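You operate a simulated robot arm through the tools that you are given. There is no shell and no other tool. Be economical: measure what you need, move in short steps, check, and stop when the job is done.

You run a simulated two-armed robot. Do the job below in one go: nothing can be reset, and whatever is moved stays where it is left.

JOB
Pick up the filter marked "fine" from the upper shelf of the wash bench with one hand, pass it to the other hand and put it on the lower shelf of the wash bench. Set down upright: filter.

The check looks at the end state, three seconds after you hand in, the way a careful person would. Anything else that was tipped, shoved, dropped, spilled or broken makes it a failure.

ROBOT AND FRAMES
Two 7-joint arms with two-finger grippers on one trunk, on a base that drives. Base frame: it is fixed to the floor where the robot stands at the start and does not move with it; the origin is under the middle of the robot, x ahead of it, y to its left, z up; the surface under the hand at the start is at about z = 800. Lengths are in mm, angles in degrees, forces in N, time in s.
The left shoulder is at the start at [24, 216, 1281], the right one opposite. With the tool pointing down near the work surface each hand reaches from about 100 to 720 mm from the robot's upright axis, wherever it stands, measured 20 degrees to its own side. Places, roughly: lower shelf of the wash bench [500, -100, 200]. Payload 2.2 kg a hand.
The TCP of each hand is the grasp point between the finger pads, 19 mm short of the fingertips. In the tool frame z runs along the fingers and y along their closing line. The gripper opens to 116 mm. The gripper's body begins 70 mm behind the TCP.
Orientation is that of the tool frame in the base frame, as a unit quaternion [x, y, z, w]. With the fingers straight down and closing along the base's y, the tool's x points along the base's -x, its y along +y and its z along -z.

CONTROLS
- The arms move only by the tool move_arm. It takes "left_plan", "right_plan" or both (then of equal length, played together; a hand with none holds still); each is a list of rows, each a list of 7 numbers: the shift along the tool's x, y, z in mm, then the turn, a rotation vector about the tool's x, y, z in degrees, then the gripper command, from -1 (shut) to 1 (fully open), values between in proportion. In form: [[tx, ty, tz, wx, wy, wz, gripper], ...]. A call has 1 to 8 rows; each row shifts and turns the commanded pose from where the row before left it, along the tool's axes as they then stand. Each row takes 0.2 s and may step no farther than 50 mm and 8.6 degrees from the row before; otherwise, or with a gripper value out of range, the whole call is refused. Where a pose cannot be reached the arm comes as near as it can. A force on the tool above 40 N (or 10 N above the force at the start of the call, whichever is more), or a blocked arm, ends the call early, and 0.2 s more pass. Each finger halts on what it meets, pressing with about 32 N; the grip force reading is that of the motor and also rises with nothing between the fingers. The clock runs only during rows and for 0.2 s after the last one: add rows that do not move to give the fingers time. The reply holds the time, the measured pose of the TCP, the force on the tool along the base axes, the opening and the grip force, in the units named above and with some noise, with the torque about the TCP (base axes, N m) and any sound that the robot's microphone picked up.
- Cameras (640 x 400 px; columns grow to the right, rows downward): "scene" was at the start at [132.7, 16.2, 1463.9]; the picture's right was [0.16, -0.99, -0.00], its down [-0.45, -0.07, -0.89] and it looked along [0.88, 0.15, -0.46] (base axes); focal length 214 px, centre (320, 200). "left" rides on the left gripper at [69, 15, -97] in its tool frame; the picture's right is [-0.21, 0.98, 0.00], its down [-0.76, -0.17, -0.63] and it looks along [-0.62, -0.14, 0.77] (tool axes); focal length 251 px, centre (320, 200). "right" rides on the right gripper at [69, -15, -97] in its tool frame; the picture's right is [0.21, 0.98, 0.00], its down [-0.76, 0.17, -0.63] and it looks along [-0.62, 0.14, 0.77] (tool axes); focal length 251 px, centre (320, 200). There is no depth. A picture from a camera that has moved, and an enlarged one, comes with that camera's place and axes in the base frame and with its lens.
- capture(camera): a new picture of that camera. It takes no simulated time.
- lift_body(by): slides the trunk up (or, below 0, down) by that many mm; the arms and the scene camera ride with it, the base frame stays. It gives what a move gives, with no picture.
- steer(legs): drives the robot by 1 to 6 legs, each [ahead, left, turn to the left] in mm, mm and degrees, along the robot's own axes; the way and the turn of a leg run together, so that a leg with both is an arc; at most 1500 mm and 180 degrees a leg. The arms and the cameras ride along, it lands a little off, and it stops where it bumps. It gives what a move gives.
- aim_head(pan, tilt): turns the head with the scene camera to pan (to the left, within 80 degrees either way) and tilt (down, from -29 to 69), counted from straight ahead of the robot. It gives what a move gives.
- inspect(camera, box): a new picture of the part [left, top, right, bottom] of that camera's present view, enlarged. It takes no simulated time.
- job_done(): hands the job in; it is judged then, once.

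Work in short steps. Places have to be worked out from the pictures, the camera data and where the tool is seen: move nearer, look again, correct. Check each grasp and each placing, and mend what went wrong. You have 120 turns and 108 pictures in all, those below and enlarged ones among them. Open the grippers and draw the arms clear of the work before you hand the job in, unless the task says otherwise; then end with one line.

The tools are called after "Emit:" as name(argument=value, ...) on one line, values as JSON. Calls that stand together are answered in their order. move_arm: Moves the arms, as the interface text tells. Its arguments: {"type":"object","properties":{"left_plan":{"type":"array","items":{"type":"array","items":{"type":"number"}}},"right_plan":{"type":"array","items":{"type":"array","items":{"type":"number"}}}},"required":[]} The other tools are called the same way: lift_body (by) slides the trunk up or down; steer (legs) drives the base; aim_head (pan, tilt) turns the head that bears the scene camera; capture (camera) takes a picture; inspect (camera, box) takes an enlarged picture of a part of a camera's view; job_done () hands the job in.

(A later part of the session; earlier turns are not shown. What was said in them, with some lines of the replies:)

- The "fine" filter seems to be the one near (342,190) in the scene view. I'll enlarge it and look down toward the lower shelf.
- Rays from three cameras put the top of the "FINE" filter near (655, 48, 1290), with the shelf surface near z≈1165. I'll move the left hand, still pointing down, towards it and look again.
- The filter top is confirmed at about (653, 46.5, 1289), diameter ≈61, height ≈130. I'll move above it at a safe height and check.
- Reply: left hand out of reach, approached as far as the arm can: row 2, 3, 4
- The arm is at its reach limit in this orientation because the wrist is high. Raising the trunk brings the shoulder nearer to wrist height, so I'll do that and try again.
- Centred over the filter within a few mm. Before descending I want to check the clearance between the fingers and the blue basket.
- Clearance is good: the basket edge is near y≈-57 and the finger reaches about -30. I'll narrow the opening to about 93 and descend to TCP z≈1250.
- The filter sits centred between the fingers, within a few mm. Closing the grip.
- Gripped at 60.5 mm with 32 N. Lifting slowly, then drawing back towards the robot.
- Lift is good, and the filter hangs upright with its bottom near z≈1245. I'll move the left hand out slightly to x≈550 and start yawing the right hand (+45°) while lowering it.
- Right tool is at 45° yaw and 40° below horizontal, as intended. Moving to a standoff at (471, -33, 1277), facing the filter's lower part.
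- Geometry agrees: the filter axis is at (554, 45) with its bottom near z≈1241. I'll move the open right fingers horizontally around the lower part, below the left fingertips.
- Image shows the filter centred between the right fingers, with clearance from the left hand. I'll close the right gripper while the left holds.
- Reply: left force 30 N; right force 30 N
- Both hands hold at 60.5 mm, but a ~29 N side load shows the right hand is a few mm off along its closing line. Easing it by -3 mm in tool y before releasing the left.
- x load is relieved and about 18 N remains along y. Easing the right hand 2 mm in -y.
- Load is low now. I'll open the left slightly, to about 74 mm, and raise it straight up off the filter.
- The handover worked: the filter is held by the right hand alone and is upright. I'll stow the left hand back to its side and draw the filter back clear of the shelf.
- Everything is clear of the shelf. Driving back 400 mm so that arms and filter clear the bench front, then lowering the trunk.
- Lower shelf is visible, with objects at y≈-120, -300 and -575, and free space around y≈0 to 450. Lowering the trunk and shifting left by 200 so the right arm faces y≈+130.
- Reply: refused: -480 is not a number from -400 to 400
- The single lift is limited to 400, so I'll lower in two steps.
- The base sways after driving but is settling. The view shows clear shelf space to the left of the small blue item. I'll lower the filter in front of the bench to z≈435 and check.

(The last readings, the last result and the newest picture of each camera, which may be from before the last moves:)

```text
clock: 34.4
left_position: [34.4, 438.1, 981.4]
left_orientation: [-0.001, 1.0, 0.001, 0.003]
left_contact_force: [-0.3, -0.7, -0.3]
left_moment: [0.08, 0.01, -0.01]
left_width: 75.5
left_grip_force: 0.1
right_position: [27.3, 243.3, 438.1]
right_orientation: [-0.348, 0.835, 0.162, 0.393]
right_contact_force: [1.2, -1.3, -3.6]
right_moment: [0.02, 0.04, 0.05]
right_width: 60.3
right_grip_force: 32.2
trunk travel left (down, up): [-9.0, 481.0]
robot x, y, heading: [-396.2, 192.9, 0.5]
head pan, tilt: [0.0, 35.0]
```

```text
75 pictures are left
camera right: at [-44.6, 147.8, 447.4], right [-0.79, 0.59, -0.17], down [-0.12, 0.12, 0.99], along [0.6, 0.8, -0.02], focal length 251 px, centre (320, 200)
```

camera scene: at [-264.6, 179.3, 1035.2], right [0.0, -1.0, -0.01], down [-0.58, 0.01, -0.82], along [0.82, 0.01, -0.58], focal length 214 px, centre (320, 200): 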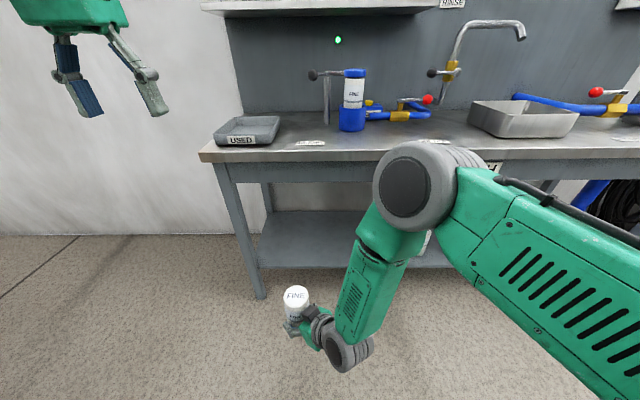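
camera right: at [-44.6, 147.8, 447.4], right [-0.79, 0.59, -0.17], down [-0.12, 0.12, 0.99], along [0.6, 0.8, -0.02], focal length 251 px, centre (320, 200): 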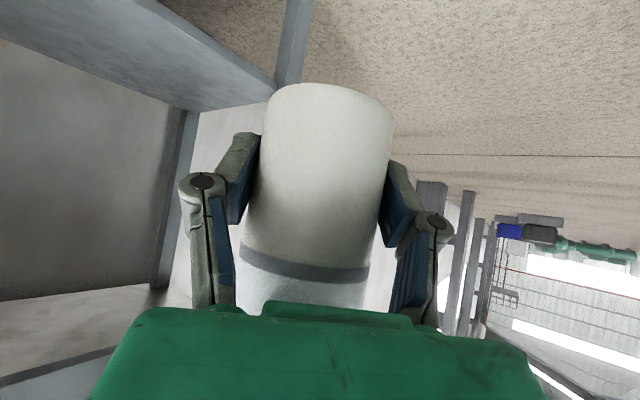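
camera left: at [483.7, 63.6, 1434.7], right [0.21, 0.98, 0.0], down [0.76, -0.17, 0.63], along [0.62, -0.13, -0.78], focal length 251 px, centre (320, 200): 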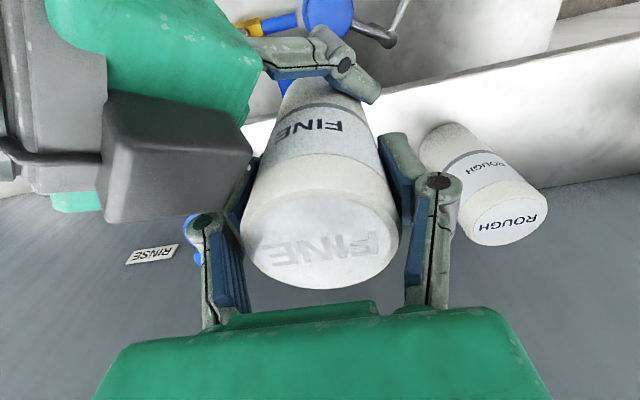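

The elbow is high and forward, so I'll extend the arm low and forward to TCP ≈ (214, 130, 340) before driving under the bench. That keeps the arm nearly straight and below the bench edge.

Emit:
move_arm(right_plan=[[6.7, -35, 17.5, 0, 0, 0, -1], [6.7, -35, 17.5, 0, 0, 0, -1], [6.7, -35, 17.5, 0, 0, 0, -1], [6.7, -35, 17.5, 0, 0, 0, -1], [6.7, -35, 17.5, 0, 0, 0, -1], [6.7, -35, 17.5, 0, 0, 0, -1], [0, 0, 0, 0, 0, 0, -1]])

Emit:
capture(camera="scene")

Emit:
capture(camera="right")

```text
clock: 36.0
left_position: [33.8, 454.6, 980.0]
left_orientation: [-0.003, 1.0, -0.005, 0.003]
left_contact_force: [0.4, 0.8, 0.0]
left_moment: [-0.01, 0.01, 0.02]
left_width: 75.4
left_grip_force: 0.0
right_position: [213.8, 144.4, 344.0]
right_orientation: [-0.35, 0.837, 0.157, 0.391]
right_contact_force: [-0.1, -0.1, -3.0]
right_moment: [-0.05, 0.02, -0.05]
right_width: 60.2
right_grip_force: 32.2
trunk travel left (down, up): [-9.0, 481.0]
robot x, y, heading: [-391.9, 196.6, 0.4]
head pan, tilt: [0.0, 35.0]
```

```text
74 pictures are left
camera scene: at [-264.8, 196.2, 1035.4], right [0.01, -1.0, 0.0], down [-0.58, 0.0, -0.82], along [0.82, 0.0, -0.58], focal length 214 px, centre (320, 200)
```

scene: 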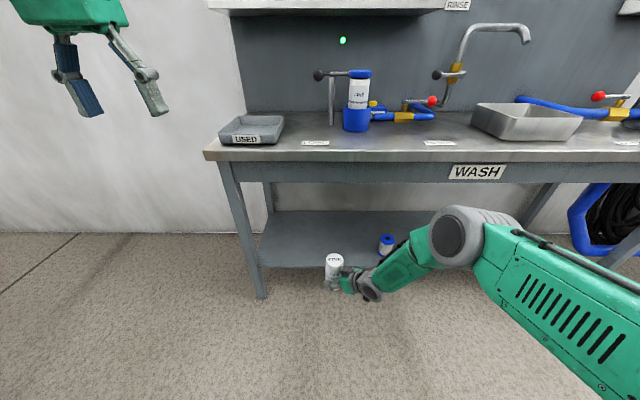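

```text
73 pictures are left
camera right: at [143.3, 48.6, 353.7], right [-0.79, 0.59, -0.17], down [-0.12, 0.13, 0.98], along [0.6, 0.8, -0.03], focal length 251 px, centre (320, 200)
```

right: 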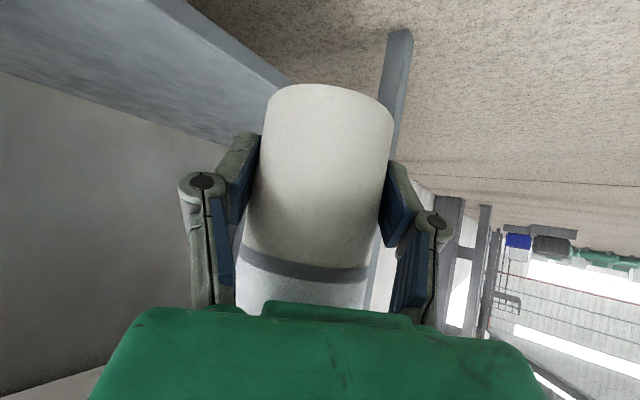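

The right camera and scene rays put the shelf's front edge near x≈346, z≈232. The elbow bulges forward and could meet the bench apron, so I'll straighten the arm more (forward and lower) before driving in.

Emit:
move_arm(right_plan=[[4.3, -14, 22, 0, 0, 0, -1], [4.3, -14, 22, 0, 0, 0, -1], [0, 0, 0, 0, 0, 0, -1], [0, 0, 0, 0, 0, 0, -1]])

Emit:
capture(camera="scene")

```text
clock: 37.0
left_position: [34.4, 457.2, 978.6]
left_orientation: [-0.004, 1.0, -0.006, 0.004]
left_contact_force: [-0.4, -0.2, -0.5]
left_moment: [-0.01, 0.03, -0.02]
left_width: 75.1
left_grip_force: 0.1
right_position: [257.7, 145.7, 311.7]
right_orientation: [-0.351, 0.837, 0.157, 0.39]
right_contact_force: [0.1, 0.5, -3.7]
right_moment: [-0.06, 0.03, -0.02]
right_width: 60.3
right_grip_force: 32.6
trunk travel left (down, up): [-9.0, 481.0]
robot x, y, heading: [-396.2, 198.0, 0.7]
head pan, tilt: [0.0, 35.0]
```

```text
72 pictures are left
camera scene: at [-264.6, 206.3, 1035.3], right [0.01, -1.0, 0.01], down [-0.58, -0.01, -0.82], along [0.82, 0.0, -0.58], focal length 214 px, centre (320, 200)
```

scene: 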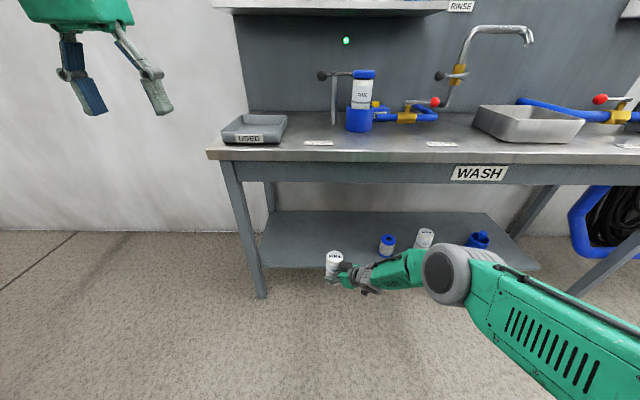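

The elbow is now low (z≈616), with room before the bench edge. Driving forward 175 mm carries the filter to x≈432 over the shelf, with about 45 mm clearance under it.

Emit:
steer(legs=[[90, 0, 0]])

Emit:
capture(camera="scene")

Emit:
capture(camera="right")

```text
clock: 38.1
left_position: [126.7, 445.6, 981.0]
left_orientation: [-0.003, 1.0, 0.0, 0.002]
left_contact_force: [1.1, -0.1, -0.2]
left_moment: [0.03, 0.02, 0.01]
left_width: 75.2
left_grip_force: 0.0
right_position: [347.8, 140.4, 309.0]
right_orientation: [-0.35, 0.836, 0.162, 0.39]
right_contact_force: [-0.5, -0.4, -3.4]
right_moment: [0.03, -0.01, -0.01]
right_width: 60.2
right_grip_force: 32.2
trunk travel left (down, up): [-9.0, 481.0]
robot x, y, heading: [-304.3, 193.0, 0.6]
head pan, tilt: [0.0, 35.0]
```

```text
71 pictures are left
camera scene: at [-171.5, 192.0, 1035.1], right [0.01, -1.0, 0.0], down [-0.58, 0.0, -0.82], along [0.82, 0.01, -0.58], focal length 214 px, centre (320, 200)
```

scene: 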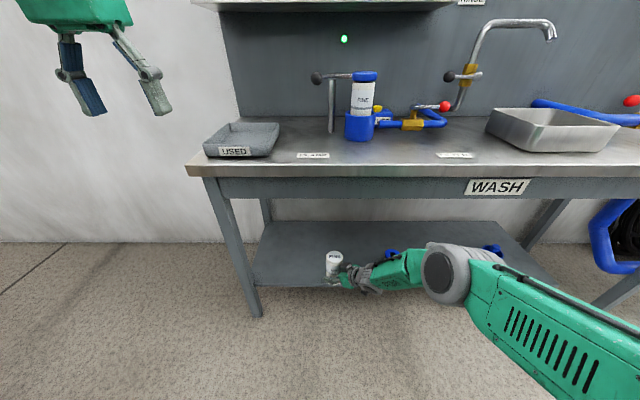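

```text
70 pictures are left
camera right: at [277.1, 43.8, 318.5], right [-0.79, 0.59, -0.17], down [-0.12, 0.12, 0.99], along [0.6, 0.8, -0.03], focal length 251 px, centre (320, 200)
```

right: 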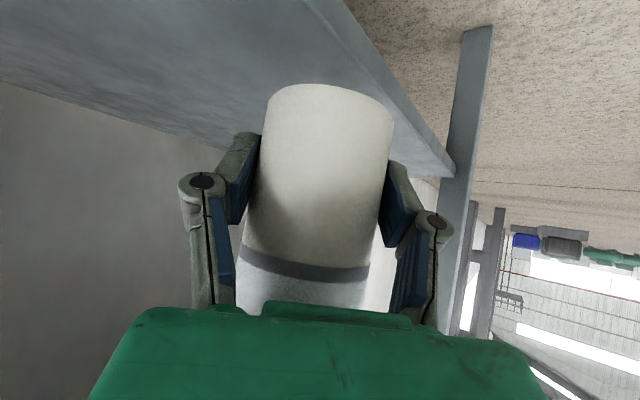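

The filter is now at the shelf's front edge. I'll enlarge the scene view to verify the bottom clears the shelf before continuing.

Emit:
inspect(camera="scene", box=[240, 210, 480, 360])

Emit:
inspect(camera="right", box=[200, 0, 520, 200])

```text
2.67 times, centred on (360, 285) of scene
camera zoom: at [-171.5, 192.0, 1035.1], right [0.01, -1.0, 0.0], down [-0.58, 0.0, -0.82], along [0.82, 0.01, -0.58], focal length 572 px, centre (213, -27)
```

zoom: 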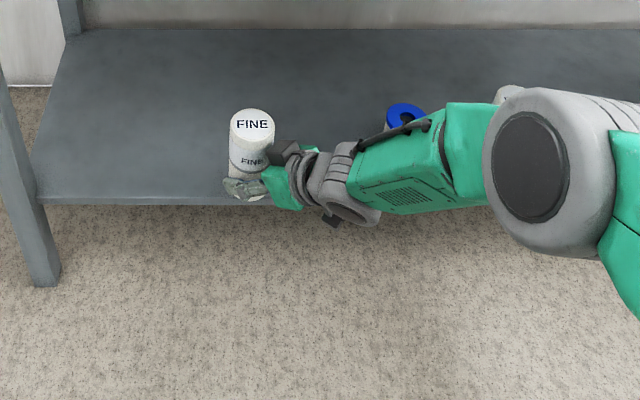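

```text
2.00 times, centred on (360, 100) of right
camera zoom: at [277.1, 43.8, 318.5], right [-0.79, 0.59, -0.17], down [-0.12, 0.12, 0.99], along [0.6, 0.8, -0.03], focal length 503 px, centre (240, 400)
```

zoom: 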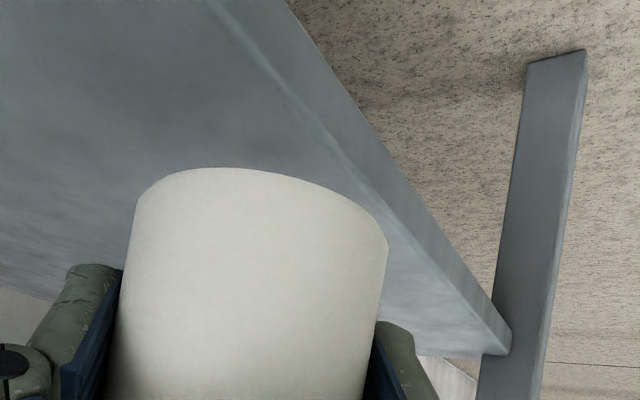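

The shelf top is about z≈222 with front edge x≈364, so the filter bottom (≈276) clears it well. Driving the remaining 95 mm.

Emit:
steer(legs=[[95, 0, 0]])

Emit:
capture(camera="scene")

Emit:
capture(camera="right")

```text
clock: 39.2
left_position: [218.3, 452.9, 981.4]
left_orientation: [-0.003, 1.0, -0.004, 0.004]
left_contact_force: [0.0, -0.1, -0.1]
left_moment: [-0.01, 0.02, 0.01]
left_width: 75.5
left_grip_force: 0.0
right_position: [443.5, 143.4, 311.3]
right_orientation: [-0.351, 0.836, 0.159, 0.391]
right_contact_force: [0.4, -0.8, -3.5]
right_moment: [-0.01, 0.03, -0.01]
right_width: 60.2
right_grip_force: 31.4
trunk travel left (down, up): [-9.0, 481.0]
robot x, y, heading: [-210.6, 194.9, 0.8]
head pan, tilt: [0.0, 35.0]
```

```text
67 pictures are left
camera scene: at [-76.8, 199.5, 1035.1], right [0.01, -1.0, 0.0], down [-0.58, -0.01, -0.82], along [0.82, 0.0, -0.58], focal length 214 px, centre (320, 200)
```

scene: 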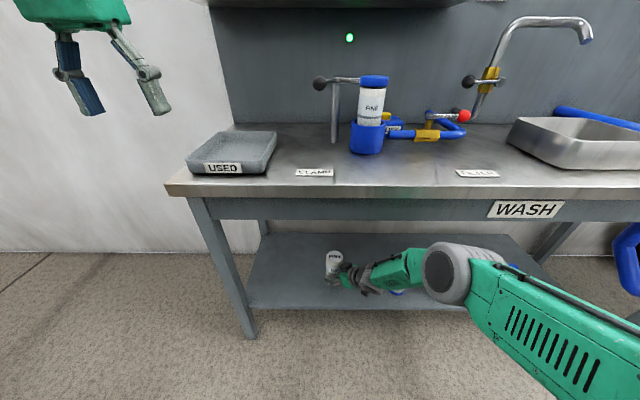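

```text
66 pictures are left
camera right: at [371.7, 47.2, 320.6], right [-0.79, 0.59, -0.17], down [-0.12, 0.13, 0.98], along [0.6, 0.8, -0.03], focal length 251 px, centre (320, 200)
```

right: 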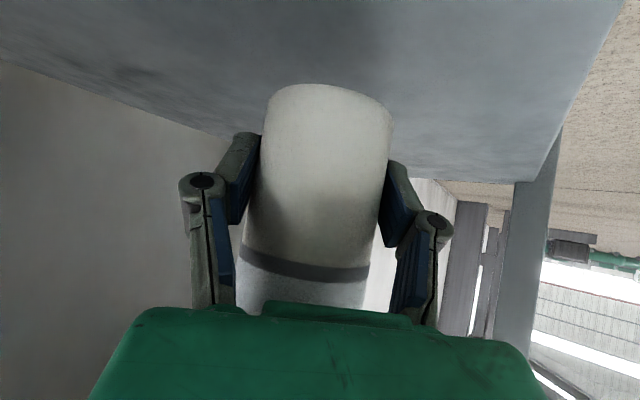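

The filter is over the shelf at about (443, 143). Lowering 35 mm in short steps.

Emit:
move_arm(right_plan=[[9, 0, 7.5, 0, 0, 0, -1], [9, 0, 7.5, 0, 0, 0, -1], [9, 0, 7.5, 0, 0, 0, -1], [0, 0, 0, 0, 0, 0, -1]])

Emit:
capture(camera="right")

Emit:
inspect(camera="scene", box=[240, 210, 480, 360])

```text
clock: 40.2
left_position: [215.0, 450.4, 978.9]
left_orientation: [-0.003, 1.0, -0.003, 0.001]
left_contact_force: [0.6, -0.6, -0.3]
left_moment: [-0.01, 0.0, 0.0]
left_width: 75.3
left_grip_force: 0.1
right_position: [443.6, 145.6, 276.2]
right_orientation: [-0.35, 0.835, 0.158, 0.394]
right_contact_force: [0.7, 0.8, 0.7]
right_moment: [-0.04, -0.15, 0.04]
right_width: 60.4
right_grip_force: 32.0
trunk travel left (down, up): [-9.0, 481.0]
robot x, y, heading: [-207.1, 195.6, 0.4]
head pan, tilt: [0.0, 35.0]
```

```text
65 pictures are left
camera right: at [372.8, 48.8, 286.5], right [-0.79, 0.59, -0.18], down [-0.13, 0.12, 0.98], along [0.6, 0.8, -0.02], focal length 251 px, centre (320, 200)
```

right: 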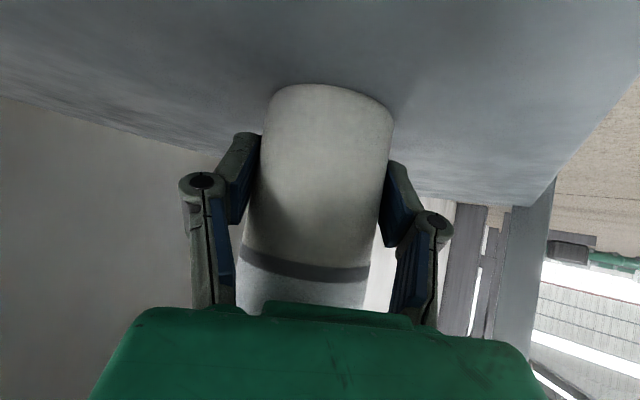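

```text
2.67 times, centred on (360, 285) of scene
camera zoom: at [-78.3, 198.1, 1035.4], right [0.01, -1.0, 0.0], down [-0.58, -0.01, -0.82], along [0.82, 0.01, -0.58], focal length 572 px, centre (213, -27)
```

zoom: 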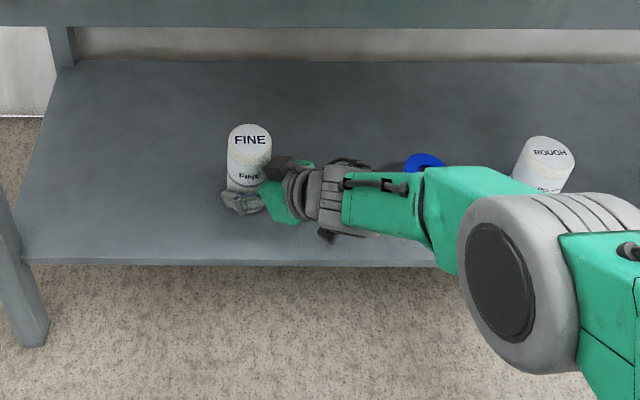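

The z force went from -3.5 to about +0.7, which suggests first contact. Pressing down 3 mm more to confirm.

Emit:
move_arm(right_plan=[[1.5, 0, 1.3, 0, 0, 0, -1], [0, 0, 0, 0, 0, 0, -1]])

Emit:
inspect(camera="right", box=[200, 40, 456, 200])

```text
clock: 40.8
left_position: [214.1, 451.0, 980.7]
left_orientation: [-0.003, 1.0, -0.003, 0.002]
left_contact_force: [-0.1, 0.5, -0.2]
left_moment: [0.03, 0.0, -0.03]
left_width: 75.3
left_grip_force: 0.1
right_position: [444.5, 144.7, 279.0]
right_orientation: [-0.351, 0.834, 0.158, 0.395]
right_contact_force: [-2.0, 4.9, 12.2]
right_moment: [-0.21, 0.1, -0.04]
right_width: 60.4
right_grip_force: 32.2
trunk travel left (down, up): [-9.0, 481.0]
robot x, y, heading: [-207.9, 194.2, 0.3]
head pan, tilt: [0.0, 35.0]
```

```text
2.50 times, centred on (328, 120) of right
camera zoom: at [373.0, 48.6, 286.1], right [-0.79, 0.59, -0.18], down [-0.13, 0.12, 0.98], along [0.6, 0.8, -0.02], focal length 629 px, centre (300, 400)
```

zoom: 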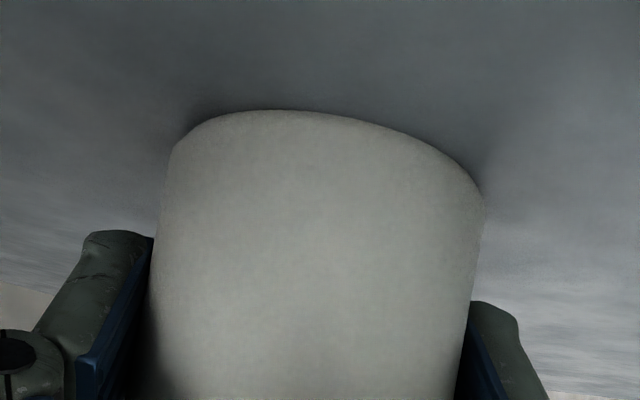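

Contact is firm at 12 N and the filter stands flat. Opening the right gripper gradually.

Emit:
move_arm(right_plan=[[-0.8, 0, -0.6, 0, 0, 0, -1], [0, 0, 0, 0, 0, 0, 0.1], [0, 0, 0, 0, 0, 0, 0.2], [0, 0, 0, 0, 0, 0, 0.5], [0, 0, 0, 0, 0, 0, 0.8], [0, 0, 0, 0, 0, 0, 0.8]])

Emit:
capture(camera="right")

```text
clock: 42.2
left_position: [215.3, 450.2, 979.1]
left_orientation: [-0.004, 1.0, -0.004, 0.002]
left_contact_force: [0.2, 0.8, -0.5]
left_moment: [-0.01, -0.03, 0.02]
left_width: 75.5
left_grip_force: 0.0
right_position: [443.3, 142.2, 274.9]
right_orientation: [-0.352, 0.835, 0.159, 0.393]
right_contact_force: [-0.9, -0.2, 0.0]
right_moment: [0.02, -0.02, 0.02]
right_width: 104.4
right_grip_force: 0.1
trunk travel left (down, up): [-9.0, 481.0]
robot x, y, heading: [-208.0, 197.3, 0.3]
head pan, tilt: [0.0, 35.0]
```

```text
62 pictures are left
camera right: at [372.1, 46.6, 284.8], right [-0.79, 0.59, -0.18], down [-0.13, 0.12, 0.98], along [0.6, 0.8, -0.02], focal length 251 px, centre (320, 200)
```

right: 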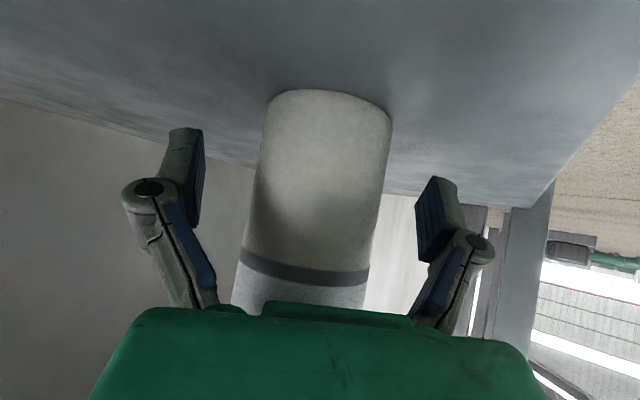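

Filter stands free between the open fingers. I'll back the hand off about 60 mm along its approach direction, then check the elbow against the bench before driving back.

Emit:
move_arm(right_plan=[[11.5, 0, -14, 0, 0, 0, 0.8], [11.5, 0, -14, 0, 0, 0, 0.8], [11, 0, -14, 0, 0, 0, 0.8]])

Emit:
capture(camera="right")

Emit:
capture(camera="scene")

```text
clock: 43.0
left_position: [215.9, 452.1, 977.9]
left_orientation: [-0.004, 1.0, -0.004, 0.002]
left_contact_force: [-0.5, 0.8, -0.4]
left_moment: [0.01, 0.01, -0.02]
left_width: 75.4
left_grip_force: 0.1
right_position: [402.6, 104.5, 279.7]
right_orientation: [-0.352, 0.834, 0.16, 0.393]
right_contact_force: [0.1, 0.0, -0.5]
right_moment: [0.01, 0.02, -0.01]
right_width: 104.6
right_grip_force: 0.0
trunk travel left (down, up): [-9.0, 481.0]
robot x, y, heading: [-207.1, 196.4, 0.4]
head pan, tilt: [0.0, 35.0]
```

```text
61 pictures are left
camera right: at [331.3, 8.4, 288.6], right [-0.79, 0.59, -0.18], down [-0.13, 0.12, 0.98], along [0.6, 0.8, -0.02], focal length 251 px, centre (320, 200)
```

right: 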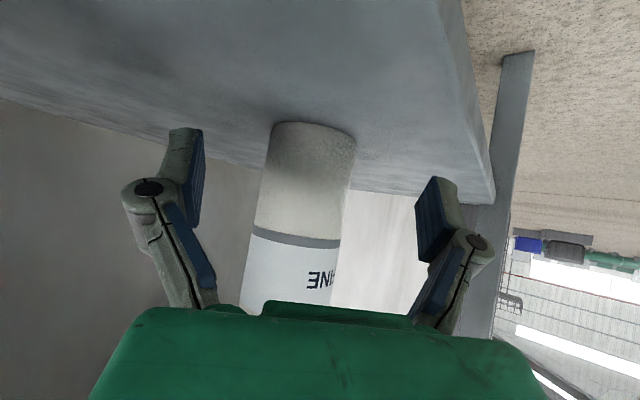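

```text
60 pictures are left
camera scene: at [-78.4, 197.6, 1035.4], right [0.01, -1.0, 0.0], down [-0.58, 0.0, -0.82], along [0.82, 0.01, -0.58], focal length 214 px, centre (320, 200)
```

scene: 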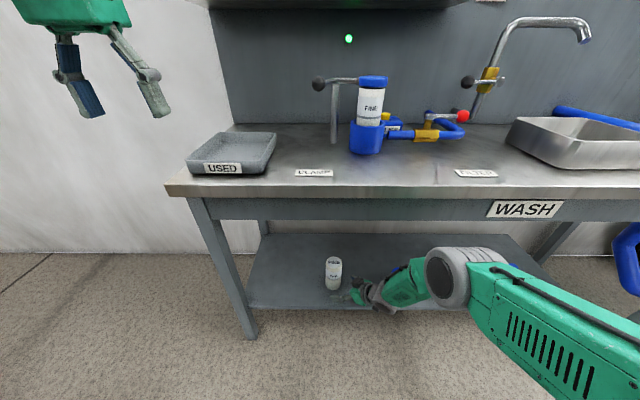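

Elbow is clear and the filter is undisturbed. One more 30 mm retreat, then drive straight back.

Emit:
move_arm(right_plan=[[11.5, 0, -14, 0, 0, 0, 0.8], [11.5, 0, -14, 0, 0, 0, 0.4], [0, 0, 0, 0, 0, 0, 0.2]])

Emit:
steer(legs=[[-350, 0, 0]])

Emit:
capture(camera="scene")

```text
clock: 43.8
left_position: [215.7, 451.7, 977.9]
left_orientation: [-0.003, 1.0, -0.002, 0.003]
left_contact_force: [0.3, 0.0, -0.5]
left_moment: [0.01, 0.0, 0.0]
left_width: 75.6
left_grip_force: 0.0
right_position: [377.9, 77.6, 279.3]
right_orientation: [-0.351, 0.835, 0.159, 0.393]
right_contact_force: [0.4, -0.2, -0.2]
right_moment: [0.02, 0.02, 0.04]
right_width: 69.5
right_grip_force: 0.2
trunk travel left (down, up): [-9.0, 481.0]
robot x, y, heading: [-213.3, 194.5, 0.5]
head pan, tilt: [0.0, 35.0]
```

```text
clock: 46.0
left_position: [-131.8, 445.6, 979.1]
left_orientation: [0.001, 1.0, -0.002, 0.002]
left_contact_force: [-0.3, -0.3, -0.5]
left_moment: [0.01, -0.04, -0.01]
left_width: 75.1
left_grip_force: 0.1
right_position: [28.9, 71.8, 279.8]
right_orientation: [-0.347, 0.836, 0.157, 0.395]
right_contact_force: [0.0, 0.3, -0.6]
right_moment: [-0.03, -0.02, -0.02]
right_width: 69.6
right_grip_force: 0.0
trunk travel left (down, up): [-9.0, 481.0]
robot x, y, heading: [-558.0, 194.5, -0.0]
head pan, tilt: [0.0, 35.0]
```

```text
59 pictures are left
camera scene: at [-427.2, 195.4, 1035.5], right [0.0, -1.0, 0.0], down [-0.58, 0.0, -0.82], along [0.82, 0.0, -0.58], focal length 214 px, centre (320, 200)
```

scene: 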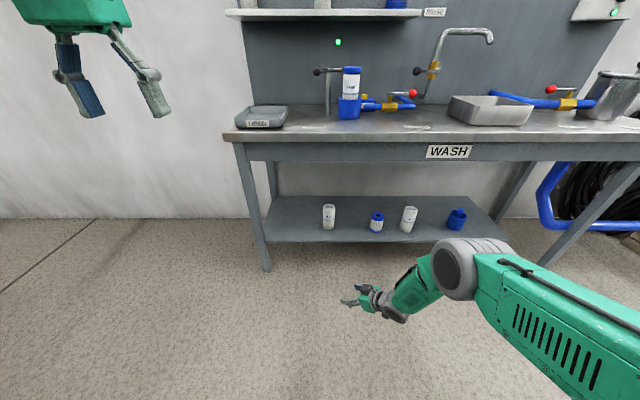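

Robot is back and both arms are clear. One last enlarged look at the filter on the shelf, opening both grippers fully.

Emit:
move_arm(left_plan=[[0, 0, 0, 0, 0, 0, 1], [0, 0, 0, 0, 0, 0, 1]], right_plan=[[0, 0, 0, 0, 0, 0, 1], [0, 0, 0, 0, 0, 0, 1]])

Emit:
inspect(camera="scene", box=[250, 130, 506, 290])

```text
clock: 46.6
left_position: [-132.3, 445.2, 977.1]
left_orientation: [0.001, 1.0, -0.003, -0.001]
left_contact_force: [-0.1, -0.1, -0.2]
left_moment: [0.03, 0.02, 0.0]
left_width: 116.0
left_grip_force: 0.1
right_position: [27.9, 72.4, 282.1]
right_orientation: [-0.348, 0.836, 0.157, 0.395]
right_contact_force: [1.1, -0.4, 0.0]
right_moment: [0.03, -0.01, -0.01]
right_width: 116.2
right_grip_force: 0.0
trunk travel left (down, up): [-9.0, 481.0]
robot x, y, heading: [-556.7, 191.9, -0.1]
head pan, tilt: [0.0, 35.0]
```

```text
2.50 times, centred on (378, 210) of scene
camera zoom: at [-426.7, 195.3, 1035.4], right [0.0, -1.0, 0.0], down [-0.58, 0.0, -0.82], along [0.82, 0.0, -0.58], focal length 536 px, centre (175, 175)
```

zoom: 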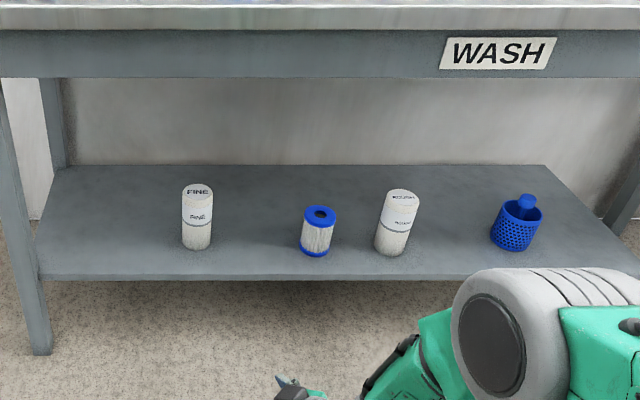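

The "fine" filter stands upright on the lower shelf, nothing else was disturbed, and both arms are clear. Handing in.

Emit:
job_done()

```text
The job is handed in.
```

The "fine" filter was picked from the upper shelf with the left hand, passed to the right hand, and set upright on the lower shelf of the wash bench; the job is handed in.
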